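You operate a simulated robot arm through the tools that you are given. There is no shell and no other tool.

You run a simulated robot arm. Do the job below in one go: nothing can be reset, and whatever is moved stays where it is left.

JOB
Unlatch the compost bin and scoop about two scoops' worth into the yellow tub.
Fine: use the green scoop and lay it back on its board; the lid ends shut and latched.

Only the result counts: the job must be done as asked and must still hold three seconds after the hand-in. Knocking over, shifting, dropping, spilling or breaking anything else fails it. Lids that push on must go on centred and level and be pressed home; caps that screw on are set level and turned clockwise until they are tight.

ROBOT AND FRAMES
A 7-joint arm with a two-finger parallel gripper, fixed in place. Base frame: the origin is at the foot of the arm, x ahead of it, y to its left, z up. Lengths are in mm, angles in rad, forces in N, time in s.
Its first joint turns from -2.304 to 2.304 rad. Payload 3.91 kg.
The TCP is the grasp point between the finger pads, 30 mm short of the fingertips. In the tool frame z runs along the fingers and y along their closing line. Largest opening 110 mm; finger width 20, thickness 10; the body of the gripper, 48 by 112 mm, starts 55 mm behind the TCP.
Orientation is told as [roll, pitch, yaw] about the base's x, y, z axes, in that order, counted from this pose: with the fingers straight down and closing along the base's y, the tool's x points along the base's -x, its y along +y and its z along -z.

CONTROLS
- The arm moves only by the tool servo_tool. Its argument "commands" is a list that holds one entry, the list of rows, each a list of 7 numbers: the shift along the base's x, y, z in cm, then the turn, a rotation vector about the base's x, y, z in rad, then the closure, from 0 (fully open) to 1 (shut). In form: [[[tx, ty, tz, ax, ay, az, gripper], ...]]. A call has 1 to 20 rows; each row shifts and turns the commanded pose from where the row before left it. Each row takes 0.2 s and may step no farther than 50 mm and 0.15 rad from the row before; otherwise, or with a gripper value out of range, the whole call is refused. Where a pose cannot be reached the arm comes as near as it can. A force on the tool above 40 N (or 10 N above the force at the start of the call, whichever is more), or a blocked arm, ends the call early, and 0.2 s more pass. Each finger travels about 108 mm/s and halts on what it meets, pressing with about 40 N; the grip force reading is that of the motor and also rises with nothing between the fingers. The clock runs only during rows and for 0.2 s after the last one: add rows that do not move to give the fingers time. The reply holds the time, the measured pose of the TCP, the force on the tool along the base axes, the opening and the grip force, in the units named above and with some noise, with the torque about the TCP (base axes, N m) and any sound that the robot's microphone picked up.
- Cameras (640 x 400 px; columns grow to the right, rows downward): "scene" is fixed at [221.1, 499.4, 1618.8]; the picture's right is [-0.28, 0.96, 0.00], its down [0.92, 0.26, -0.30] and it looks along [-0.29, -0.08, -0.95] (base axes); focal length 214 px, centre (320, 200). "wrist" rides on the gripper at [72, 17, -103] in the tool frame; the picture's right is [-0.23, 0.97, 0.00], its down [-0.76, -0.18, -0.62] and it looks along [-0.61, -0.14, 0.78] (tool axes); focal length 222 px, centre (320, 200). There is no depth. A picture from a camera that has moved, and an enlarged one, comes with that camera's place and axes in the base frame and with its lens.
- get_image(camera): a new picture of that camera. No time passes.
- enlarge(camera, box): a new picture of the part [left, top, right, bottom] of that camera's present view, enlarged. No time passes.
- finish_job(): hands the job in; it is judged then, once.

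Nothing tells you positions but the pictures and the camera data. Unless the task says otherwise, let go and move clear before handing in.

The tools are called as a command line: name --argument value ..., lists and objects as JSON in quotes. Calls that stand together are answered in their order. servo_tool: Moves the arm, as the interface text tells. Its arguments: {"type":"object","properties":{"commands":{"type":"array","items":{"type":"array","items":{"type":"array","items":{"type":"number"}}}}},"required":["commands"]} The other tools are called the same way: get_image (camera) takes a picture; enlarge (camera, box) takes an enlarged picture of a part of a camera's view; finish_job () hands the job in.

At the start:

```text
clock: 0.0
tool_pos: [140.3, 426.8, 1600.9]
tcp_rot: [0.0, -0.001, 0.001]
wrist_force: [-0.2, -0.4, 0.0]
wrist_torque: [0.01, 0.0, -0.01]
finger_gap: 110.0
grip_force: 0.2
```

scene: 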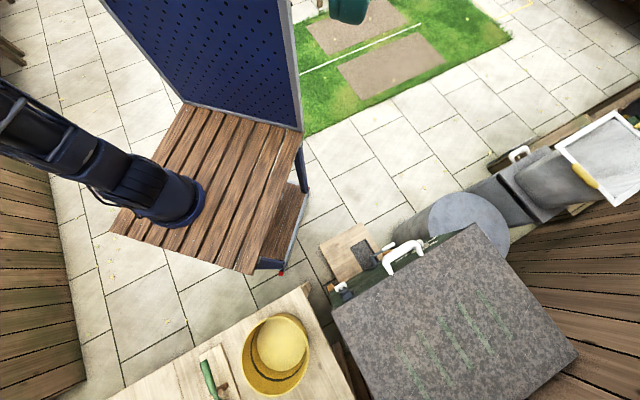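
wrist: 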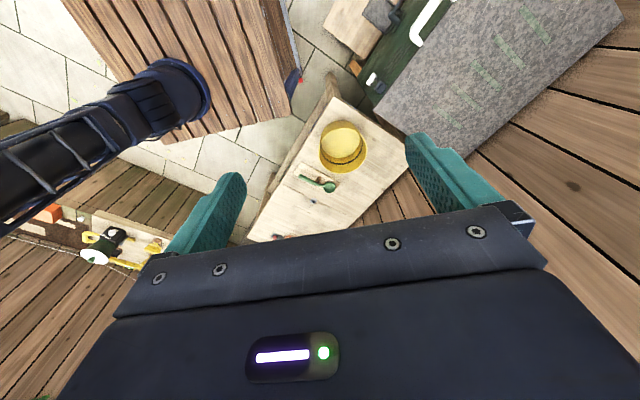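

I see a wooden table with a yellow tub and a green scoop, and a big box with a stone-textured lid (likely the compost bin) with a white handle. I'll look closer before moving anything.

enlarge --camera "scene" --box '[300, 220, 460, 320]'

enlarge --camera "scene" --box '[140, 280, 340, 400]'

enlarge --camera "wrist" --box '[240, 80, 420, 240]'

enlarge --camera "wrist" --box '[310, 0, 640, 160]'

enlarge --camera "scene" --box '[380, 100, 640, 270]'

```text
4.00 times, centred on (380, 270) of scene
camera zoom: at [221.1, 499.4, 1618.8], right [-0.28, 0.96, 0.0], down [0.92, 0.26, -0.3], along [-0.29, -0.08, -0.95], focal length 858 px, centre (80, -80)
```

zoom: 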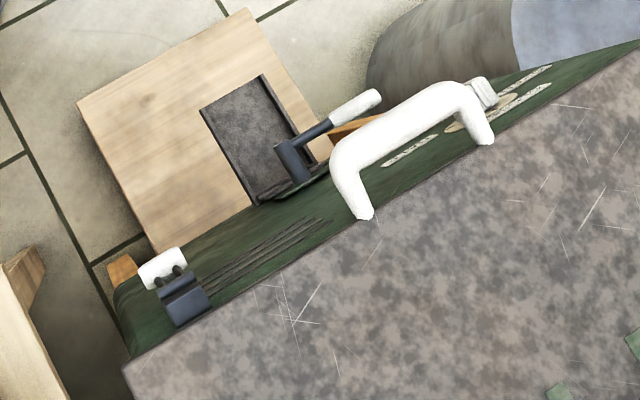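

```text
3.20 times, centred on (240, 340) of scene
camera zoom: at [221.1, 499.4, 1618.8], right [-0.28, 0.96, 0.0], down [0.92, 0.26, -0.3], along [-0.29, -0.08, -0.95], focal length 686 px, centre (576, -248)
```

zoom: 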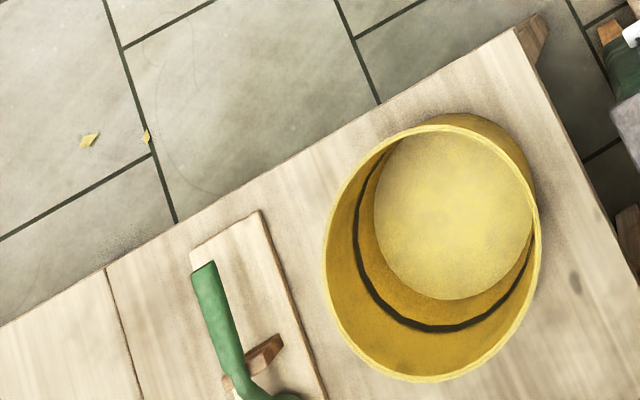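

```text
2.50 times, centred on (330, 160) of wrist
camera zoom: at [67.3, 444.6, 1703.5], right [0.23, 0.97, 0.0], down [0.76, -0.18, 0.62], along [0.61, -0.14, -0.78], focal length 555 px, centre (295, 300)
```

zoom: 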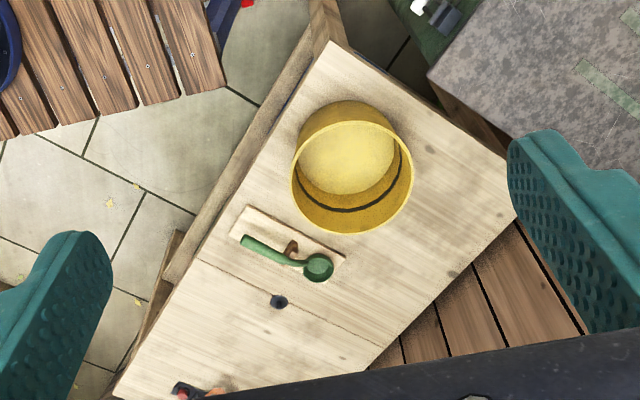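

```text
1.94 times, centred on (475, 80) of wrist
camera zoom: at [67.3, 444.6, 1703.5], right [0.23, 0.97, 0.0], down [0.76, -0.18, 0.62], along [0.61, -0.14, -0.78], focal length 431 px, centre (19, 433)
```

zoom: 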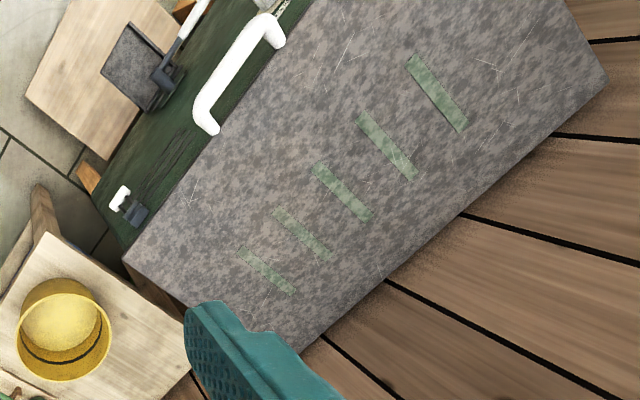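

```text
2.35 times, centred on (510, 185) of scene
camera zoom: at [221.1, 499.4, 1618.8], right [-0.28, 0.96, 0.0], down [0.92, 0.26, -0.3], along [-0.29, -0.08, -0.95], focal length 505 px, centre (-127, 235)
```

zoom: 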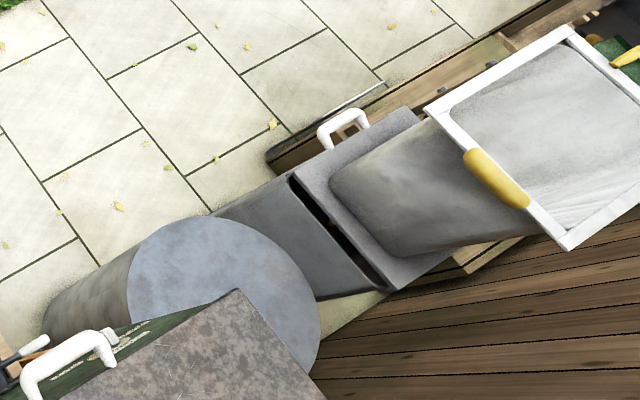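

I take the tub and green scoop to be on a low wooden table around (520, 430), and the green bin with a grey lid further to the left (+y). I'll move the arm to get better views from the wrist camera.

servo_tool --commands '[[[2.0, -1.27, -3.5, 0, 0, 0, 0], [2.0, -1.27, -3.5, 0, 0, 0, 0], [2.0, -1.27, -3.5, 0, 0, 0, 0], [2.0, -1.27, -3.5, 0, 0, 0, 0], [2.0, -1.27, -3.5, 0, 0, 0, 0], [2.0, -1.27, -3.5, 0, 0, 0, 0], [2.0, -1.27, -3.5, 0, 0, 0, 0], [2.0, -1.27, -3.5, 0, 0, 0, 0]]]'

```text
clock: 1.8
tool_pos: [299.4, 325.2, 1318.7]
tcp_rot: [-0.001, 0.001, 0.0]
wrist_force: [0.4, 0.4, -0.5]
wrist_torque: [0.03, -0.06, -0.02]
finger_gap: 110.1
grip_force: 0.0
```

The arm moved freely to about (299, 325, 1319). Now I look at what both cameras show.

get_image --camera "wrist"

get_image --camera "scene"

```text
taken
camera wrist: at [226.2, 343.8, 1422.3], right [0.23, 0.97, 0.0], down [0.76, -0.18, 0.62], along [0.61, -0.14, -0.78], focal length 222 px, centre (320, 200)
```

wrist: 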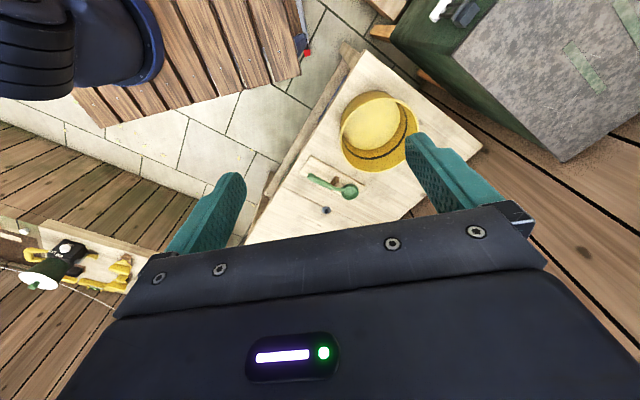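

```text
taken
```

scene: 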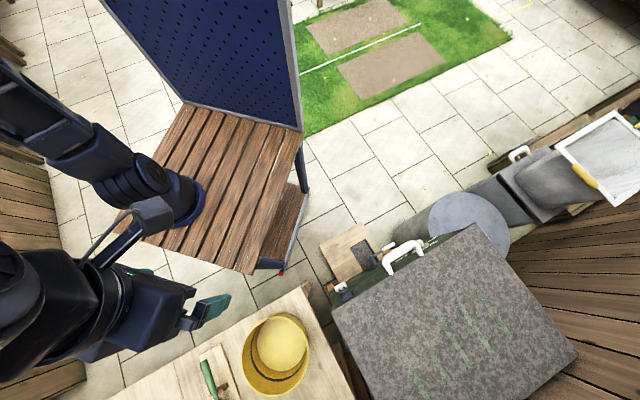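

The table with tub and scoop is in view below. I'll enlarge for measurement.

enlarge --camera "wrist" --box '[280, 120, 440, 220]'

enlarge --camera "wrist" --box '[320, 0, 480, 100]'

enlarge --camera "wrist" --box '[0, 200, 160, 300]'

enlarge --camera "wrist" --box '[240, 160, 340, 225]'

```text
4.00 times, centred on (360, 170) of wrist
camera zoom: at [226.2, 343.8, 1422.3], right [0.23, 0.97, 0.0], down [0.76, -0.18, 0.62], along [0.61, -0.14, -0.78], focal length 888 px, centre (160, 320)
```

zoom: 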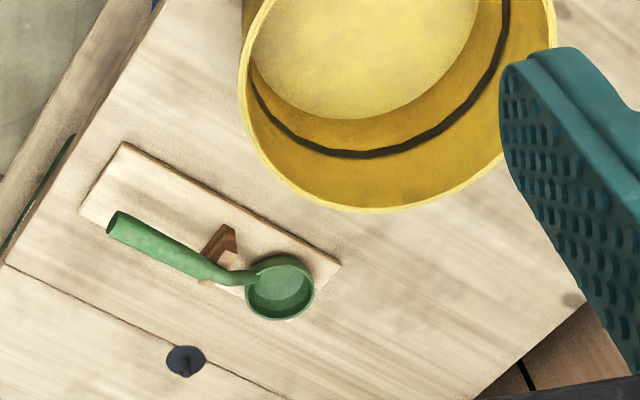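

```text
4.00 times, centred on (400, 50) of wrist
camera zoom: at [226.2, 343.8, 1422.3], right [0.23, 0.97, 0.0], down [0.76, -0.18, 0.62], along [0.61, -0.14, -0.78], focal length 888 px, centre (0, 800)
```

zoom: 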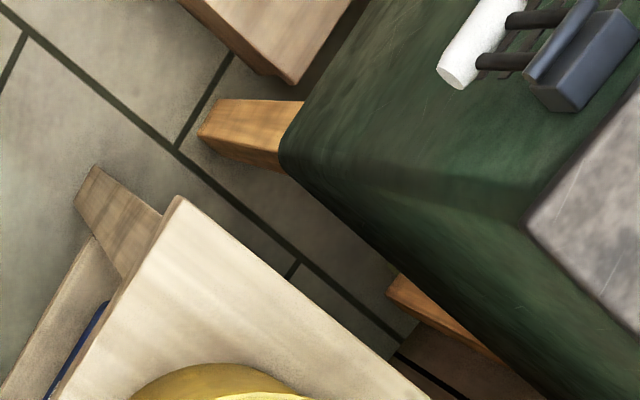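

```text
4.00 times, centred on (80, 250) of wrist
camera zoom: at [226.2, 343.8, 1422.3], right [0.23, 0.97, 0.0], down [0.76, -0.18, 0.62], along [0.61, -0.14, -0.78], focal length 888 px, centre (1280, 0)
```

zoom: 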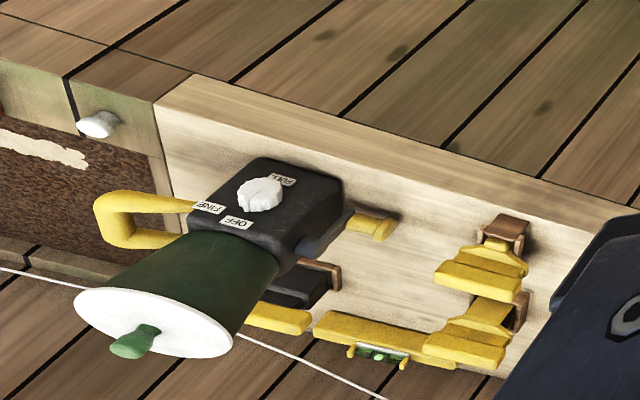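

```text
6.15 times, centred on (290, 192) of wrist
camera zoom: at [226.2, 343.8, 1422.3], right [0.23, 0.97, 0.0], down [0.76, -0.18, 0.62], along [0.61, -0.14, -0.78], focal length 1367 px, centre (505, 246)
```

zoom: 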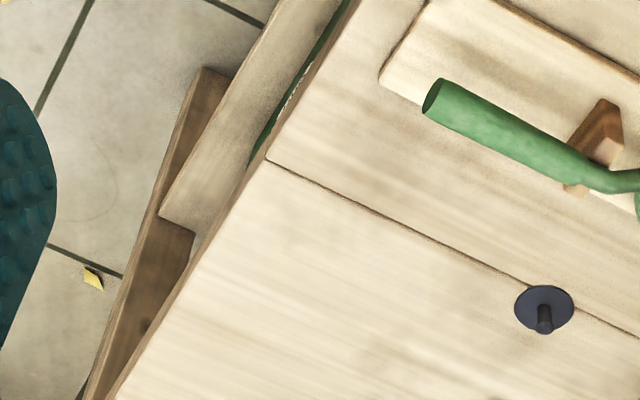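

The green scoop lies on a small cradle board, its handle toward the arm, next to the yellow tub. Now I'll swing around to look at the green bin and its latch.

servo_tool --commands '[[[-1.5, 1.0, 0, 0, 0, 0.14, 0], [-1.5, 1.0, 0, 0, 0, 0.14, 0], [-1.5, 1.0, 0, 0, 0, 0.14, 0], [-1.5, 1.0, 0, 0, 0, 0.14, 0], [-1.5, 1.0, 0, 0, 0, 0.14, 0], [-1.5, 1.0, 0, 0, 0, 0.14, 0], [-1.5, 1.0, 0, 0, 0, 0.14, 0], [-1.5, 1.0, 0, 0, 0, 0.14, 0], [-1.5, 1.0, 0, 0, 0, 0.14, 0], [-1.5, 1.0, 0, 0, 0, 0.14, 0]]]'

get_image --camera "wrist"

```text
clock: 4.0
tool_pos: [150.8, 424.3, 1321.2]
tcp_rot: [-0.001, 0.0, 1.4]
wrist_force: [0.2, -0.1, -0.6]
wrist_torque: [0.03, 0.0, -0.02]
finger_gap: 109.8
grip_force: 0.1
```

```text
taken
camera wrist: at [121.1, 357.5, 1424.1], right [-0.92, 0.39, 0.0], down [0.3, 0.72, 0.62], along [0.24, 0.57, -0.78], focal length 222 px, centre (320, 200)
```

wrist: 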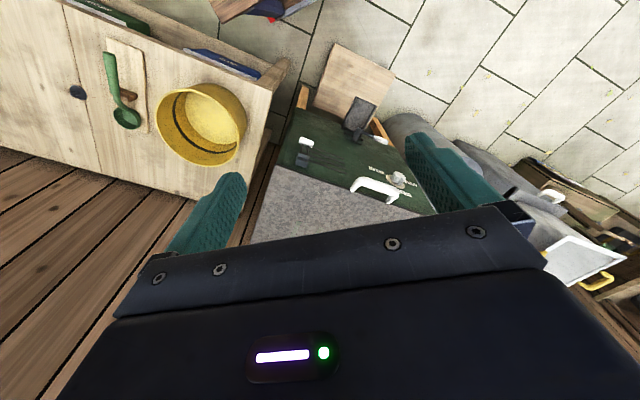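

The green bin, its label, latch and white handle are visible now; I'll enlarge them.

enlarge --camera "wrist" --box '[260, 90, 420, 190]'

enlarge --camera "wrist" --box '[340, 140, 440, 210]'

enlarge --camera "wrist" --box '[440, 120, 640, 300]'

enlarge --camera "wrist" --box '[280, 130, 340, 180]'

enlarge --camera "wrist" --box '[50, 0, 290, 180]'

```text
4.00 times, centred on (340, 140) of wrist
camera zoom: at [121.1, 357.5, 1424.1], right [-0.92, 0.39, 0.0], down [0.3, 0.72, 0.62], along [0.24, 0.57, -0.78], focal length 888 px, centre (240, 440)
```

zoom: 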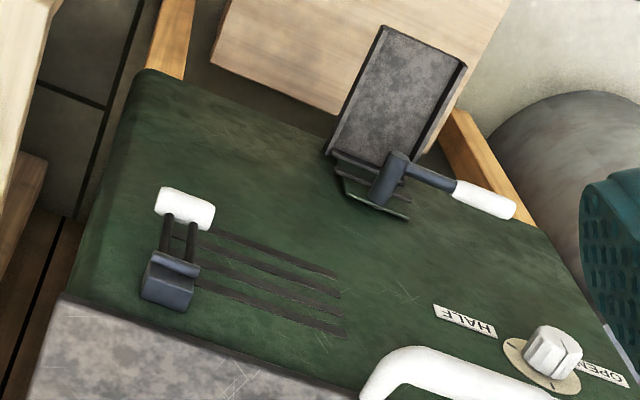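

```text
5.71 times, centred on (390, 175) of wrist
camera zoom: at [121.1, 357.5, 1424.1], right [-0.92, 0.39, 0.0], down [0.3, 0.72, 0.62], along [0.24, 0.57, -0.78], focal length 1269 px, centre (-80, 343)
```

zoom: 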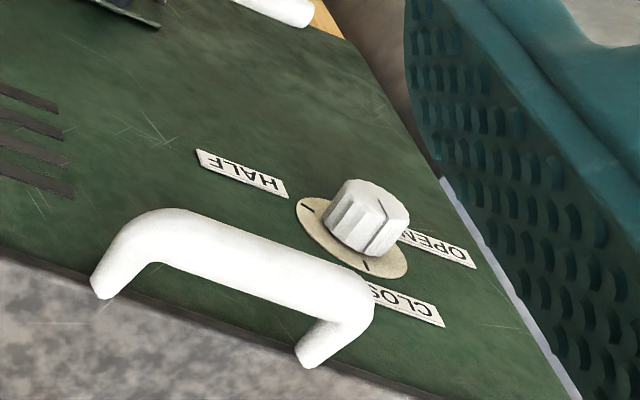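

```text
2.22 times, centred on (540, 210) of wrist
camera zoom: at [121.1, 357.5, 1424.1], right [-0.92, 0.39, 0.0], down [0.3, 0.72, 0.62], along [0.24, 0.57, -0.78], focal length 494 px, centre (-169, 178)
```

zoom: 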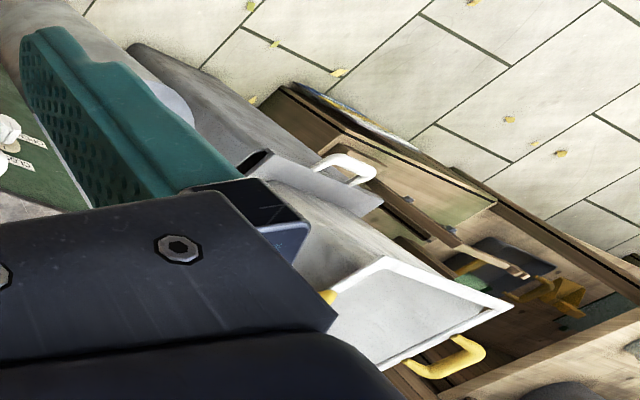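

```text
8.00 times, centred on (310, 155) of wrist
camera zoom: at [121.1, 357.5, 1424.1], right [-0.92, 0.39, 0.0], down [0.3, 0.72, 0.62], along [0.24, 0.57, -0.78], focal length 1777 px, centre (400, 560)
```

zoom: 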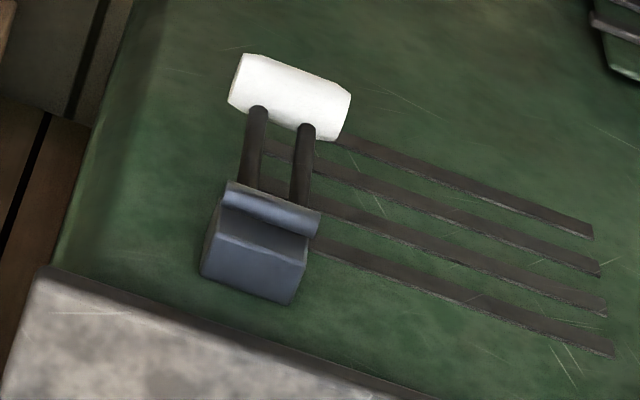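

```text
2.22 times, centred on (170, 90) of wrist
camera zoom: at [121.1, 357.5, 1424.1], right [-0.92, 0.39, 0.0], down [0.3, 0.72, 0.62], along [0.24, 0.57, -0.78], focal length 494 px, centre (653, 444)
```

zoom: 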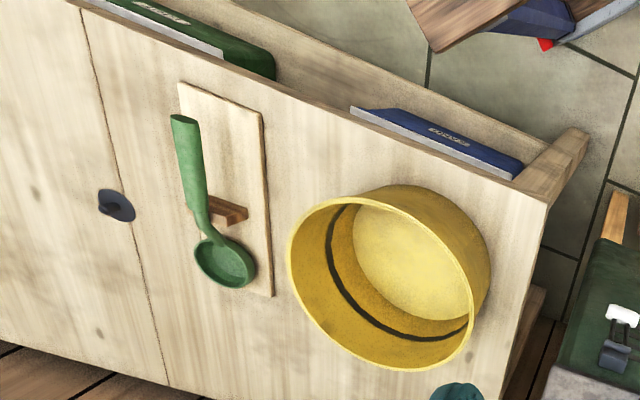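

The green unit has a vent dial (OPEN/HALF/CLOSED), a latch and a stone-look lid; I'm not yet sure it's the compost bin. I'll look further around before deciding.

servo_tool --commands '[[[-3.0, 0.3, 0, 0, 0, 0.1, 0], [-3.0, 0.3, 0, 0, 0, 0.1, 0], [-3.0, 0.3, 0, 0, 0, 0.1, 0], [-3.0, 0.3, 0, 0, 0, 0.1, 0], [-3.0, 0.3, 0, 0, 0, 0.1, 0], [-3.0, 0.3, 0, 0, 0, 0.1, 0], [-3.0, 0.3, 0, 0, 0, 0.1, 0], [-3.0, 0.3, 0, 0, 0, 0.1, 0]]]'

get_image --camera "wrist"

get_image --camera "scene"

```text
clock: 5.8
tool_pos: [-92.1, 449.8, 1321.6]
tcp_rot: [0.0, -0.001, 2.201]
wrist_force: [-0.3, -0.1, -0.1]
wrist_torque: [0.01, -0.01, 0.0]
finger_gap: 109.9
grip_force: 0.0
```

```text
taken
camera wrist: at [-62.9, 382.6, 1425.1], right [-0.92, -0.39, 0.0], down [-0.3, 0.72, 0.62], along [-0.24, 0.57, -0.78], focal length 222 px, centre (320, 200)
```

wrist: 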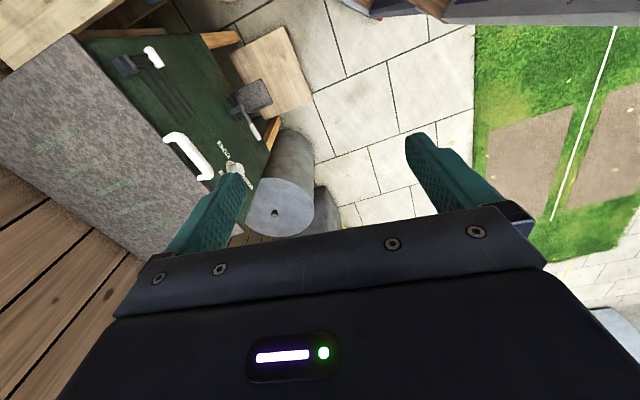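

```text
taken
```

scene: 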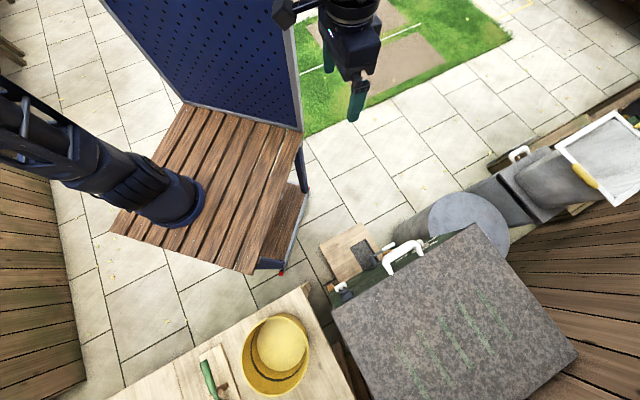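

The green unit stands on legs with a cylinder beside it. I'll move outward to see the objects beyond it.

servo_tool --commands '[[[-2.0, 4.0, 0, 0, 0, 0, 0], [-2.0, 4.0, 0, 0, 0, 0, 0], [-2.0, 4.0, 0, 0, 0, 0, 0], [-2.0, 4.0, 0, 0, 0, 0, 0], [-2.0, 4.0, 0, 0, 0, -0.1, 0], [-2.0, 4.0, 0, 0, 0, -0.1, 0], [-2.0, 4.0, 0, 0, 0, -0.1, 0]]]'

get_image --camera "wrist"

get_image --camera "scene"

```text
clock: 7.4
tool_pos: [-227.2, 728.5, 1321.1]
tcp_rot: [0.0, -0.002, 1.899]
wrist_force: [0.7, -0.1, 1.4]
wrist_torque: [0.04, 0.1, 0.0]
finger_gap: 110.1
grip_force: 0.0
```

```text
taken
camera wrist: at [-221.0, 655.7, 1424.2], right [-1.0, -0.1, 0.0], down [-0.08, 0.78, 0.62], along [-0.06, 0.62, -0.78], focal length 222 px, centre (320, 200)
```

wrist: 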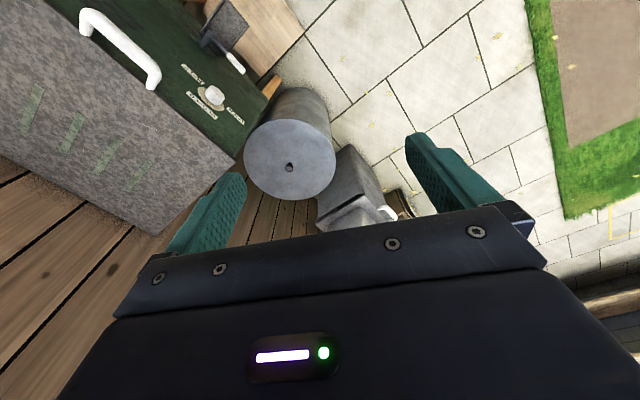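

```text
taken
```

scene: 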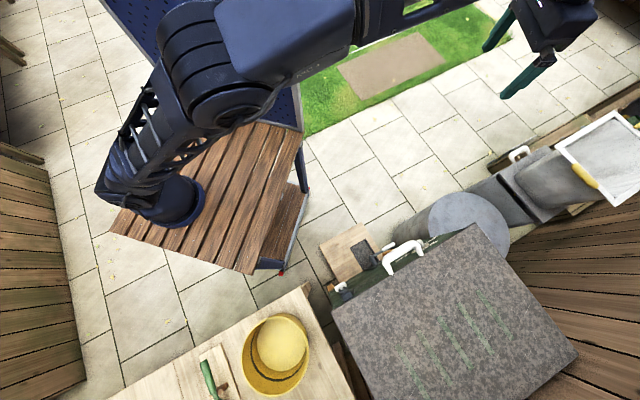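

The reachable unit with a latch is the green box with the stone-look lid (lid top near z≈930, front edge facing the arm at 45°, handle in its middle, latch at its left). I'll move in close to inspect the latch.

servo_tool --commands '[[[3.31, -1.9, -2.675, 0, 0, -0.074, 0], [3.31, -1.9, -2.675, 0, 0, -0.074, 0], [3.31, -1.9, -2.675, 0, 0, -0.074, 0], [3.31, -1.9, -2.675, 0, 0, -0.074, 0], [3.31, -1.9, -2.675, 0, 0, -0.074, 0], [3.31, -1.9, -2.675, 0, 0, -0.074, 0], [3.31, -1.9, -2.675, 0, 0, -0.074, 0], [3.31, -1.9, -2.675, 0, 0, -0.074, 0], [3.31, -1.9, -2.675, 0, 0, -0.074, 0], [3.31, -1.9, -2.675, 0, 0, -0.074, 0], [3.31, -1.9, -2.675, 0, 0, -0.074, 0], [3.31, -1.9, -2.675, 0, 0, -0.074, 0]]]'

get_image --camera "wrist"

get_image --camera "scene"

```text
clock: 10.0
tool_pos: [167.7, 502.2, 999.8]
tcp_rot: [0.002, 0.002, 1.011]
wrist_force: [-0.8, 0.5, -0.2]
wrist_torque: [0.04, -0.03, 0.0]
finger_gap: 110.1
grip_force: 0.0
```

```text
taken
camera wrist: at [115.5, 450.4, 1103.2], right [-0.7, 0.71, 0.0], down [0.55, 0.55, 0.62], along [0.44, 0.44, -0.78], focal length 222 px, centre (320, 200)
```

wrist: 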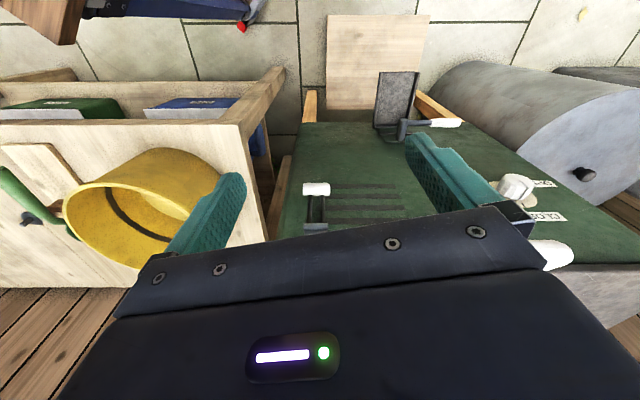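

```text
taken
```

scene: 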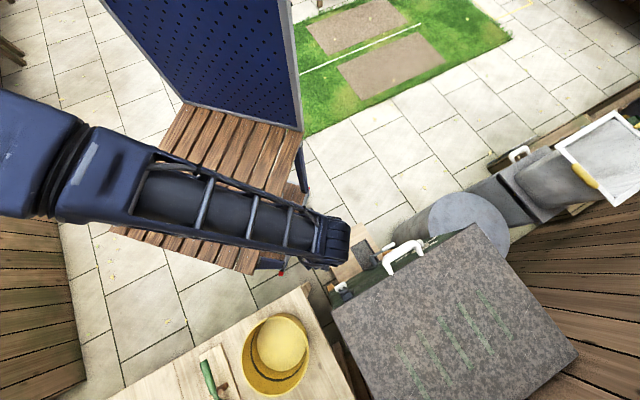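

The view is now square to the bin front. I enlarge the latch, dial and handle.

enlarge --camera "wrist" --box '[260, 140, 420, 240]'

enlarge --camera "wrist" --box '[460, 130, 640, 290]'

enlarge --camera "wrist" --box '[300, 60, 500, 170]'

enlarge --camera "wrist" --box '[0, 70, 280, 250]'

```text
4.00 times, centred on (340, 190) of wrist
camera zoom: at [115.5, 450.4, 1103.2], right [-0.7, 0.71, 0.0], down [0.55, 0.55, 0.62], along [0.44, 0.44, -0.78], focal length 888 px, centre (240, 240)
```

zoom: 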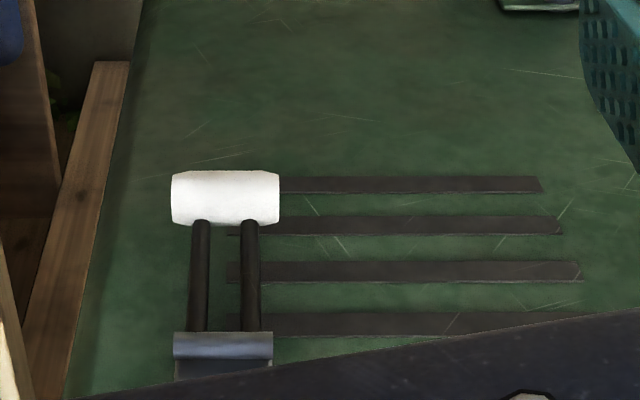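

```text
2.50 times, centred on (550, 210) of wrist
camera zoom: at [115.5, 450.4, 1103.2], right [-0.7, 0.71, 0.0], down [0.55, 0.55, 0.62], along [0.44, 0.44, -0.78], focal length 555 px, centre (-255, 175)
```

zoom: 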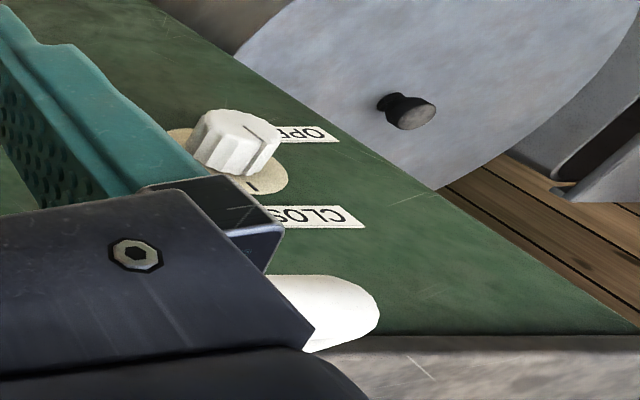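

```text
3.20 times, centred on (400, 115) of wrist
camera zoom: at [115.5, 450.4, 1103.2], right [-0.7, 0.71, 0.0], down [0.55, 0.55, 0.62], along [0.44, 0.44, -0.78], focal length 711 px, centre (64, 472)
```

zoom: 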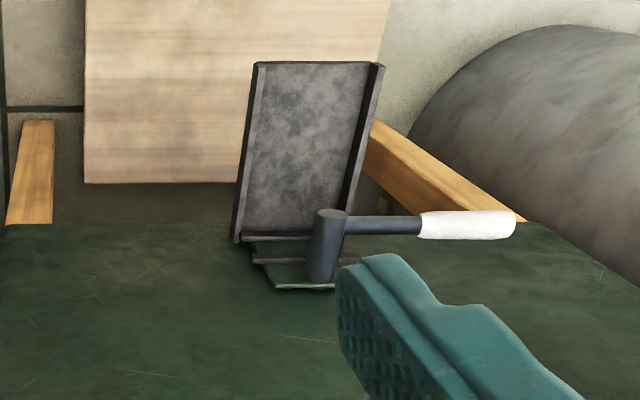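

```text
2.22 times, centred on (140, 160) of wrist
camera zoom: at [115.5, 450.4, 1103.2], right [-0.7, 0.71, 0.0], down [0.55, 0.55, 0.62], along [0.44, 0.44, -0.78], focal length 494 px, centre (720, 289)
```

zoom: 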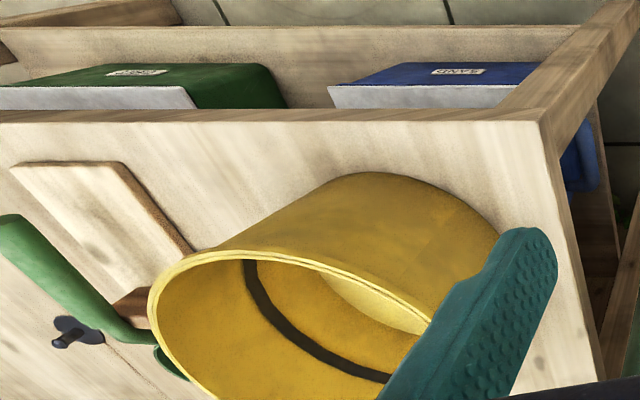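

The latch is a hanging lever with a white cross-grip at about r≈600 mm in front of the bin's face; I'll tilt the tool 30° toward the bin to get a flatter look at it and measure it better.

servo_tool --commands '[[[1.2, 0.9, -2.0, 0, 0, -0.113, 0], [1.2, 0.9, -2.0, 0, 0, -0.113, 0], [1.2, 0.9, -2.0, 0.0742, -0.0742, 0, 0], [0, 0, -2.0, 0.0742, -0.0742, 0, 0], [0, 0, 0, 0.0742, -0.0742, 0, 0], [0, 0, 0, 0.0742, -0.0742, 0, 0], [0, 0, 0, 0.0742, -0.0742, 0, 0]]]'

get_image --camera "wrist"

get_image --camera "scene"

```text
clock: 11.6
tool_pos: [200.3, 528.6, 918.7]
tcp_rot: [0.001, -0.526, 0.789]
wrist_force: [-3.6, 0.2, 0.1]
wrist_torque: [0.0, -0.21, -0.03]
finger_gap: 110.0
grip_force: 0.2
```

```text
taken
camera wrist: at [106.8, 460.2, 972.1], right [-0.55, 0.82, 0.11], down [0.37, 0.12, 0.92], along [0.75, 0.55, -0.37], focal length 222 px, centre (320, 200)
```

wrist: 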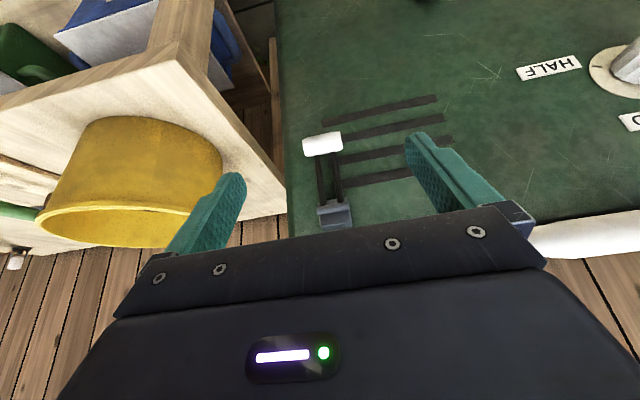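

```text
taken
```

scene: 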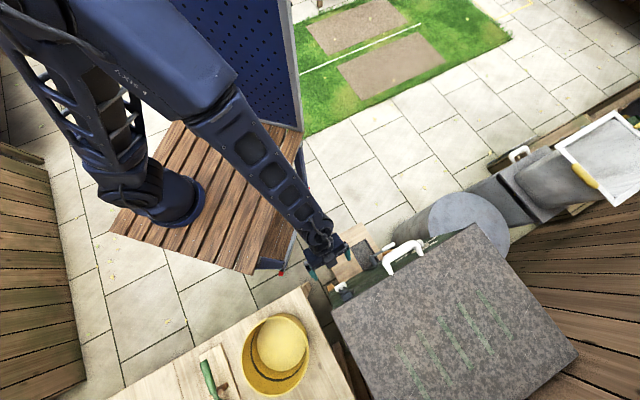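

The tilt works. Enlarging the latch from this flatter angle for triangulation.

enlarge --camera "wrist" --box '[280, 100, 440, 200]'

enlarge --camera "wrist" --box '[290, 150, 370, 240]'

enlarge --camera "scene" --box '[300, 220, 400, 310]'

```text
4.00 times, centred on (360, 150) of wrist
camera zoom: at [106.8, 460.2, 972.1], right [-0.55, 0.82, 0.11], down [0.37, 0.12, 0.92], along [0.75, 0.55, -0.37], focal length 888 px, centre (160, 400)
```

zoom: 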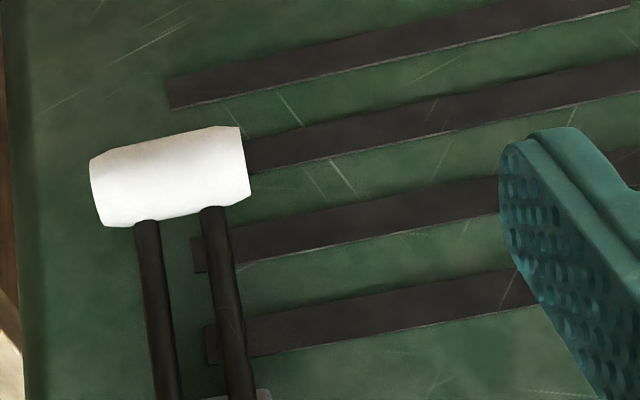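

```text
4.44 times, centred on (330, 195) of wrist
camera zoom: at [106.8, 460.2, 972.1], right [-0.55, 0.82, 0.11], down [0.37, 0.12, 0.92], along [0.75, 0.55, -0.37], focal length 987 px, centre (276, 222)
```

zoom: 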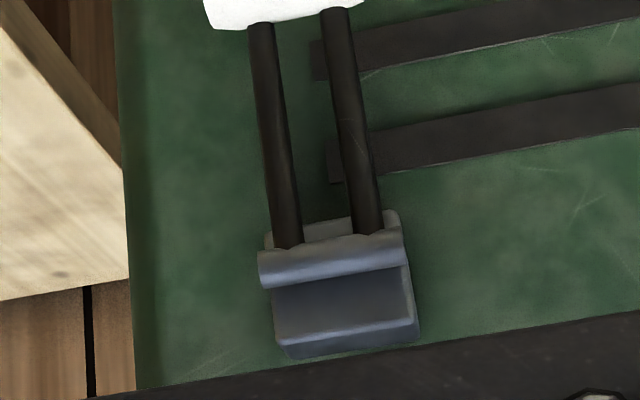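

```text
4.44 times, centred on (350, 265) of scene
camera zoom: at [221.1, 499.4, 1618.8], right [-0.28, 0.96, 0.0], down [0.92, 0.26, -0.3], along [-0.29, -0.08, -0.95], focal length 953 px, centre (187, -89)
```

zoom: 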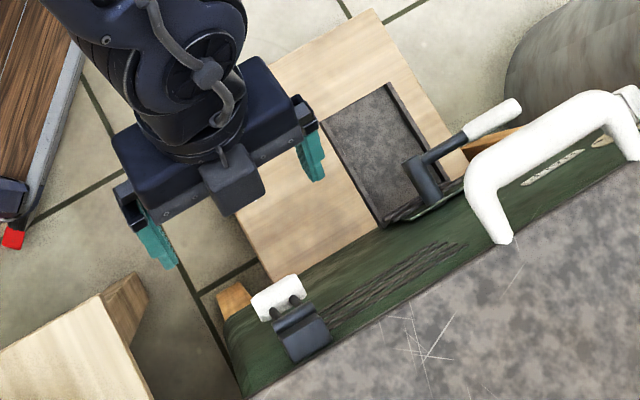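

I place the latch grip at r≈597, z≈831 (lever pivot ≈70 mm above it), with its cross-bar lying along the bin front. I'll straddle its ends with open fingers, then close on it.

servo_tool --commands '[[[1.37, 1.3, -1.93, 0, 0, 0, 0], [1.37, 1.3, -1.93, 0, 0, 0, 0], [1.37, 1.3, -1.93, 0, 0, 0, 0], [1.37, 1.3, -1.93, 0, 0, 0, 0]]]'

get_image --camera "wrist"

enlarge --camera "scene" --box '[300, 220, 400, 310]'

```text
clock: 12.6
tool_pos: [257.2, 582.5, 841.9]
tcp_rot: [-0.001, -0.526, 0.786]
wrist_force: [-1.0, -0.8, 0.4]
wrist_torque: [0.0, 0.03, 0.02]
finger_gap: 109.9
grip_force: 0.1
```

```text
taken
camera wrist: at [163.8, 513.9, 895.3], right [-0.55, 0.83, 0.11], down [0.37, 0.12, 0.92], along [0.75, 0.55, -0.37], focal length 222 px, centre (320, 200)
```

wrist: 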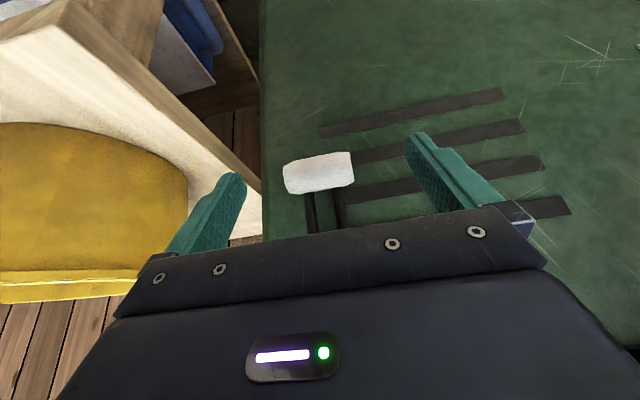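

```text
4.44 times, centred on (350, 265) of scene
camera zoom: at [221.1, 499.4, 1618.8], right [-0.28, 0.96, 0.0], down [0.92, 0.26, -0.3], along [-0.29, -0.08, -0.95], focal length 953 px, centre (187, -89)
```

zoom: 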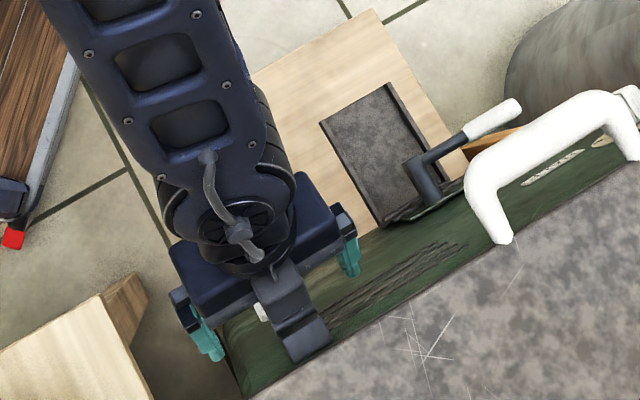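

The bar sits between the fingers near the tips. Closing on it now.

servo_tool --commands '[[[0, 0, 0, 0, 0, 0, 1], [0, 0, 0, 0, 0, 0, 1], [0, 0, 0, 0, 0, 0, 1]]]'

get_image --camera "wrist"

```text
clock: 13.4
tool_pos: [257.2, 582.1, 841.7]
tcp_rot: [-0.001, -0.526, 0.785]
wrist_force: [0.6, 3.8, -2.3]
wrist_torque: [-0.06, 0.13, 0.01]
finger_gap: 40.4
grip_force: 44.3
```

```text
taken
camera wrist: at [163.7, 513.9, 895.2], right [-0.55, 0.83, 0.11], down [0.37, 0.12, 0.92], along [0.75, 0.55, -0.37], focal length 222 px, centre (320, 200)
```

wrist: 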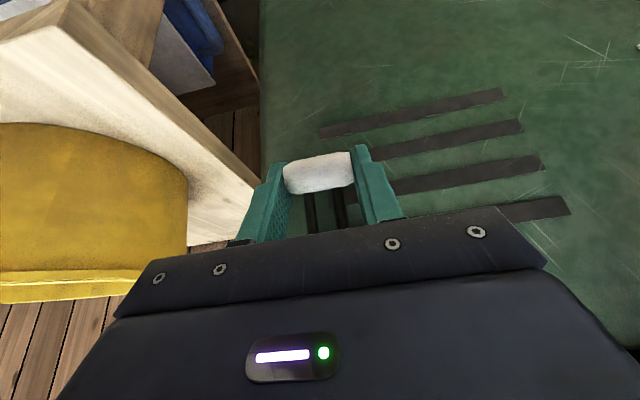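

The bar is gripped (40 mm). I'll swing the lever outward and up along its arc, checking forces.

servo_tool --commands '[[[-0.65, -0.65, 0.12, 0, 0, 0, 1], [-0.65, -0.65, 0.22, 0, 0, 0, 1], [-0.62, -0.62, 0.36, 0, 0, 0, 1], [-0.58, -0.58, 0.45, 0, 0, 0, 1]]]'

get_image --camera "wrist"

```text
clock: 14.6
tool_pos: [231.7, 558.2, 853.6]
tcp_rot: [0.004, -0.527, 0.787]
wrist_force: [0.6, 7.1, -7.4]
wrist_torque: [-0.43, 0.37, -0.26]
finger_gap: 40.3
grip_force: 44.9
stopped in row 4: the force on the tool passed its limit at 42 N (the readings are from after the stop); the commanded pose is now the measured one
```

```text
taken
camera wrist: at [139.5, 489.1, 906.6], right [-0.55, 0.83, 0.12], down [0.37, 0.12, 0.92], along [0.75, 0.55, -0.37], focal length 222 px, centre (320, 200)
```

wrist: 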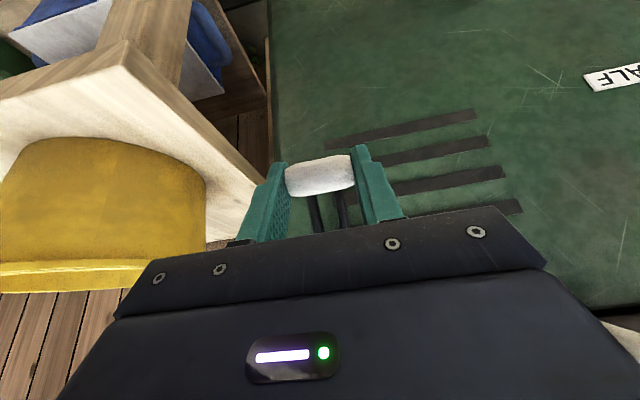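

The lever moved about 35 mm outward before the force limit tripped; residual forces are small now. I'll continue the arc with small steps.

servo_tool --commands '[[[-0.3, -0.3, 0.35, 0, 0, 0, 1], [-0.3, -0.3, 0.4, 0, 0, 0, 1]]]'

```text
clock: 15.2
tool_pos: [227.1, 551.3, 860.6]
tcp_rot: [0.002, -0.526, 0.786]
wrist_force: [1.7, 10.5, -15.2]
wrist_torque: [-0.66, 0.85, 0.24]
finger_gap: 40.4
grip_force: 45.1
```

Resistance is purely along the swing direction (~16 N), as a sprung latch would give. Continuing along the arc.

servo_tool --commands '[[[-0.38, -0.38, 0.53, 0, 0, 0, 1], [-0.33, -0.33, 0.6, 0, 0, 0, 1], [-0.28, -0.28, 0.65, 0, 0, 0, 1]]]'

get_image --camera "wrist"

enlarge --camera "scene" --box '[300, 220, 400, 310]'

```text
clock: 16.0
tool_pos: [217.0, 541.8, 880.5]
tcp_rot: [0.004, -0.528, 0.785]
wrist_force: [0.0, 15.7, -10.8]
wrist_torque: [-0.5, 0.88, -0.09]
finger_gap: 40.8
grip_force: 45.2
```

```text
taken
camera wrist: at [123.6, 473.3, 932.2], right [-0.55, 0.83, 0.12], down [0.37, 0.12, 0.92], along [0.75, 0.55, -0.37], focal length 222 px, centre (320, 200)
```

wrist: 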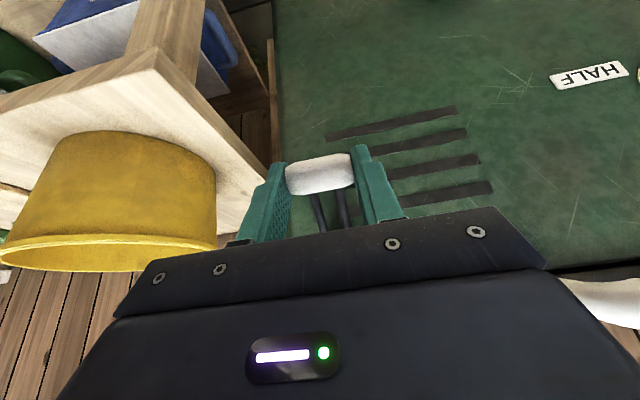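

```text
4.44 times, centred on (350, 265) of scene
camera zoom: at [221.1, 499.4, 1618.8], right [-0.28, 0.96, 0.0], down [0.92, 0.26, -0.3], along [-0.29, -0.08, -0.95], focal length 953 px, centre (187, -89)
```

zoom: 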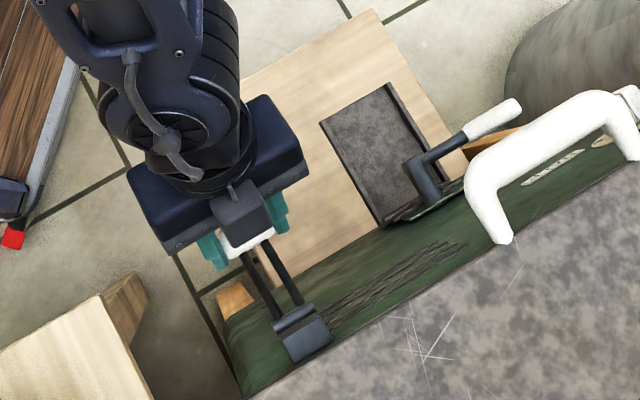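

The lever is now about 60° out. I keep going up the arc.

servo_tool --commands '[[[-0.2, -0.2, 0.65, 0, 0, 0, 1], [-0.15, -0.15, 0.7, 0, 0, 0, 1], [-0.1, -0.1, 0.72, 0, 0, 0, 1], [-0.05, -0.05, 0.74, 0, 0, 0, 1], [0, 0, 0.74, 0, 0, 0, 1]]]'

get_image --camera "wrist"

enlarge --camera "scene" --box '[300, 220, 400, 310]'

```text
clock: 17.2
tool_pos: [211.9, 534.6, 910.6]
tcp_rot: [0.002, -0.524, 0.789]
wrist_force: [2.8, 12.1, -14.4]
wrist_torque: [0.22, -0.04, 0.04]
finger_gap: 40.4
grip_force: 45.2
stopped in row 5: the force on the tool passed its limit at 56 N (the readings are from after the stop); the commanded pose is now the measured one
```

```text
taken
camera wrist: at [117.6, 467.3, 963.7], right [-0.55, 0.83, 0.11], down [0.37, 0.12, 0.92], along [0.75, 0.55, -0.37], focal length 222 px, centre (320, 200)
```

wrist: 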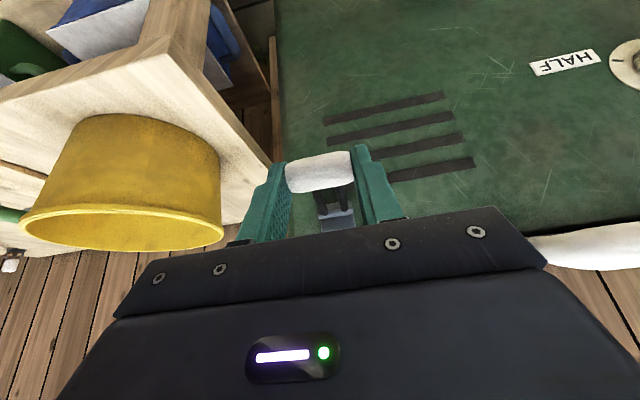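

```text
4.44 times, centred on (350, 265) of scene
camera zoom: at [221.1, 499.4, 1618.8], right [-0.28, 0.96, 0.0], down [0.92, 0.26, -0.3], along [-0.29, -0.08, -0.95], focal length 953 px, centre (187, -89)
```

zoom: 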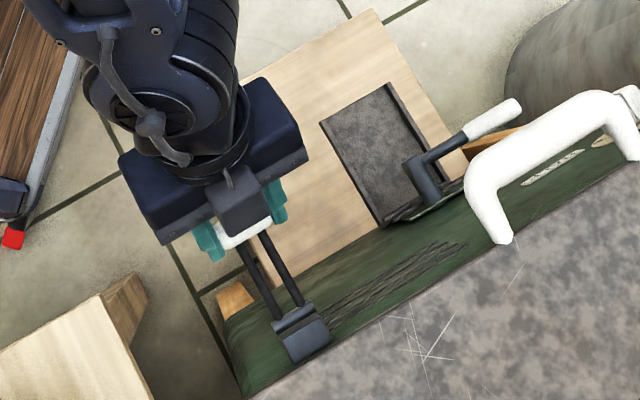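

The lever hit a hard stop at about horizontal (~90°), probably fully unlatched. I'll release it and watch whether it stays.

servo_tool --commands '[[[0, 0, 0, 0, 0, 0, 0.4], [0, 0, 0, 0, 0, 0, 0.4], [0, 0, 0, 0, 0, 0, 0.4], [0, 0, 0, 0, 0, 0, 0.4]]]'

get_image --camera "wrist"

enlarge --camera "scene" --box '[300, 220, 400, 310]'

```text
clock: 18.2
tool_pos: [209.8, 534.5, 910.8]
tcp_rot: [-0.001, -0.523, 0.787]
wrist_force: [0.7, 0.1, -0.5]
wrist_torque: [0.0, -0.02, -0.01]
finger_gap: 66.2
grip_force: 0.1
```

```text
taken
camera wrist: at [117.5, 466.8, 964.2], right [-0.55, 0.83, 0.11], down [0.37, 0.12, 0.92], along [0.75, 0.55, -0.37], focal length 222 px, centre (320, 200)
```

wrist: 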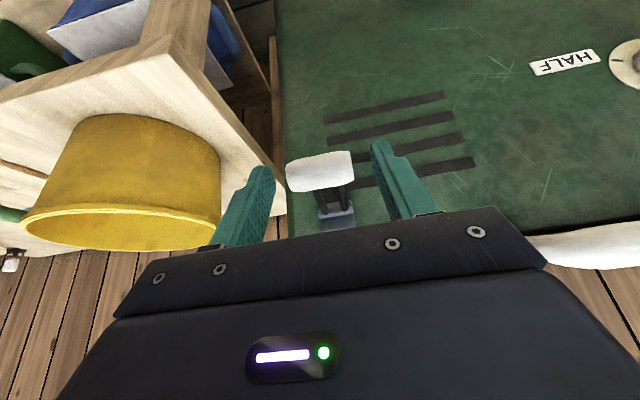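

```text
4.44 times, centred on (350, 265) of scene
camera zoom: at [221.1, 499.4, 1618.8], right [-0.28, 0.96, 0.0], down [0.92, 0.26, -0.3], along [-0.29, -0.08, -0.95], focal length 953 px, centre (187, -89)
```

zoom: 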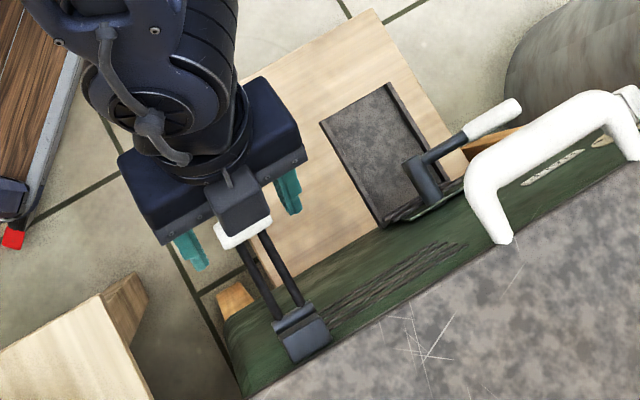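

The lever stays up on its own. I'll back off and move in front of the lid handle to measure it.

servo_tool --commands '[[[-1.77, -1.77, 4.0, 0, 0, 0, 0.3], [-1.77, -1.77, 4.0, 0, 0, 0, 0], [-3.0, 2.83, 0, 0, 0, 0, 0], [-3.0, 2.83, 0, 0, 0, 0, 0], [-3.0, 2.83, 0, 0, 0, 0, 0], [-3.0, 2.83, 0, 0, 0, 0, 0], [-3.0, 2.83, 0, 0, 0, 0, 0]]]'

get_image --camera "wrist"

enlarge --camera "scene" --box '[300, 210, 460, 310]'

```text
clock: 19.8
tool_pos: [23.1, 640.2, 992.4]
tcp_rot: [0.0, -0.525, 0.788]
wrist_force: [-0.2, -1.0, 1.0]
wrist_torque: [0.03, -0.01, 0.05]
finger_gap: 109.7
grip_force: 0.0
```

```text
taken
camera wrist: at [-69.7, 572.3, 1045.4], right [-0.55, 0.83, 0.11], down [0.37, 0.12, 0.92], along [0.75, 0.55, -0.37], focal length 222 px, centre (320, 200)
```

wrist: 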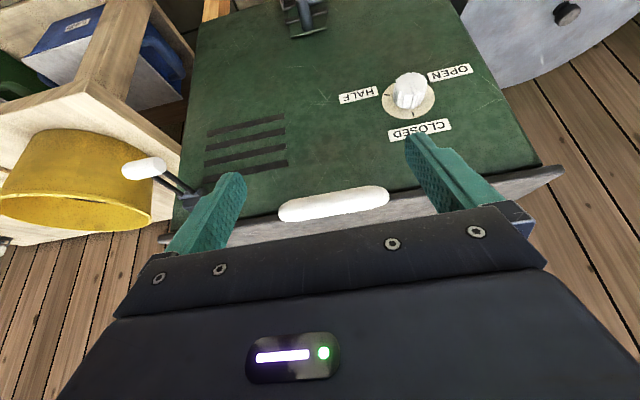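

```text
4.00 times, centred on (380, 260) of scene
camera zoom: at [221.1, 499.4, 1618.8], right [-0.28, 0.96, 0.0], down [0.92, 0.26, -0.3], along [-0.29, -0.08, -0.95], focal length 858 px, centre (80, -40)
```

zoom: 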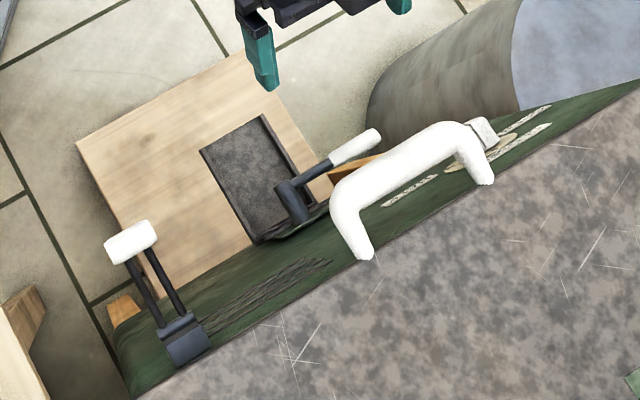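

The handle bar's centre is about r≈584, s≈433 (base ≈ (107, 719)), z≈961, with the bar parallel to the bin front. I need the fingers to close across the bar, so I'll turn the tool 90° about its own axis while staying clear.

servo_tool --commands '[[[0, 0, 1, -0.0505, -0.0505, 0.1237, 0], [0, 0, 1, -0.0505, -0.0505, 0.1237, 0], [0, 0, 1, -0.0505, -0.0505, 0.1237, 0], [0, 0, 0, -0.0505, -0.0505, 0.1237, 0], [0, 0, 0, -0.0505, -0.0505, 0.1237, 0], [0, 0, 0, -0.0505, -0.0505, 0.1237, 0], [0, 0, 0, -0.0505, -0.0505, 0.1237, 0], [0, 0, 0, -0.0505, -0.0505, 0.1237, 0], [0, 0, 0, -0.0505, -0.0505, 0.1237, 0], [0, 0, 0, -0.0505, -0.0505, 0.1237, 0], [0, 0, 0, -0.0505, -0.0505, 0.1237, 0], [0, 0, 0, 0, 0, 0, 0]]]'

get_image --camera "wrist"

get_image --camera "scene"

```text
clock: 22.4
tool_pos: [25.2, 640.7, 1021.2]
tcp_rot: [-0.521, 0.003, 2.359]
wrist_force: [-0.3, 0.6, 0.5]
wrist_torque: [0.0, 0.02, 0.01]
finger_gap: 109.8
grip_force: 0.0
```

```text
taken
camera wrist: at [29.8, 544.2, 1102.3], right [-0.76, -0.44, -0.49], down [-0.65, 0.43, 0.63], along [-0.07, 0.79, -0.61], focal length 222 px, centre (320, 200)
```

wrist: 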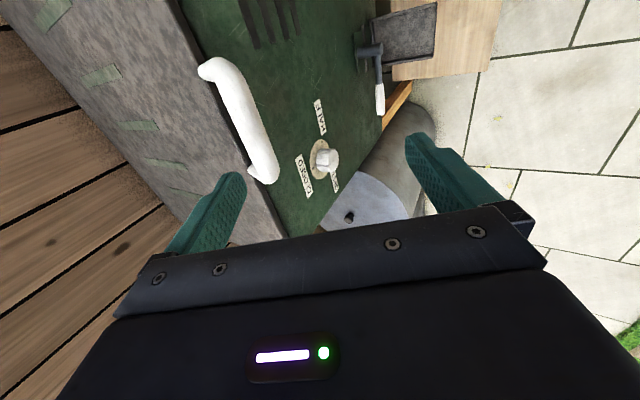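

```text
taken
```

scene: 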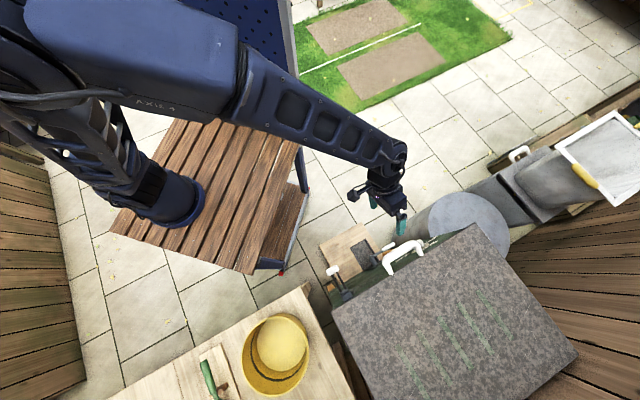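

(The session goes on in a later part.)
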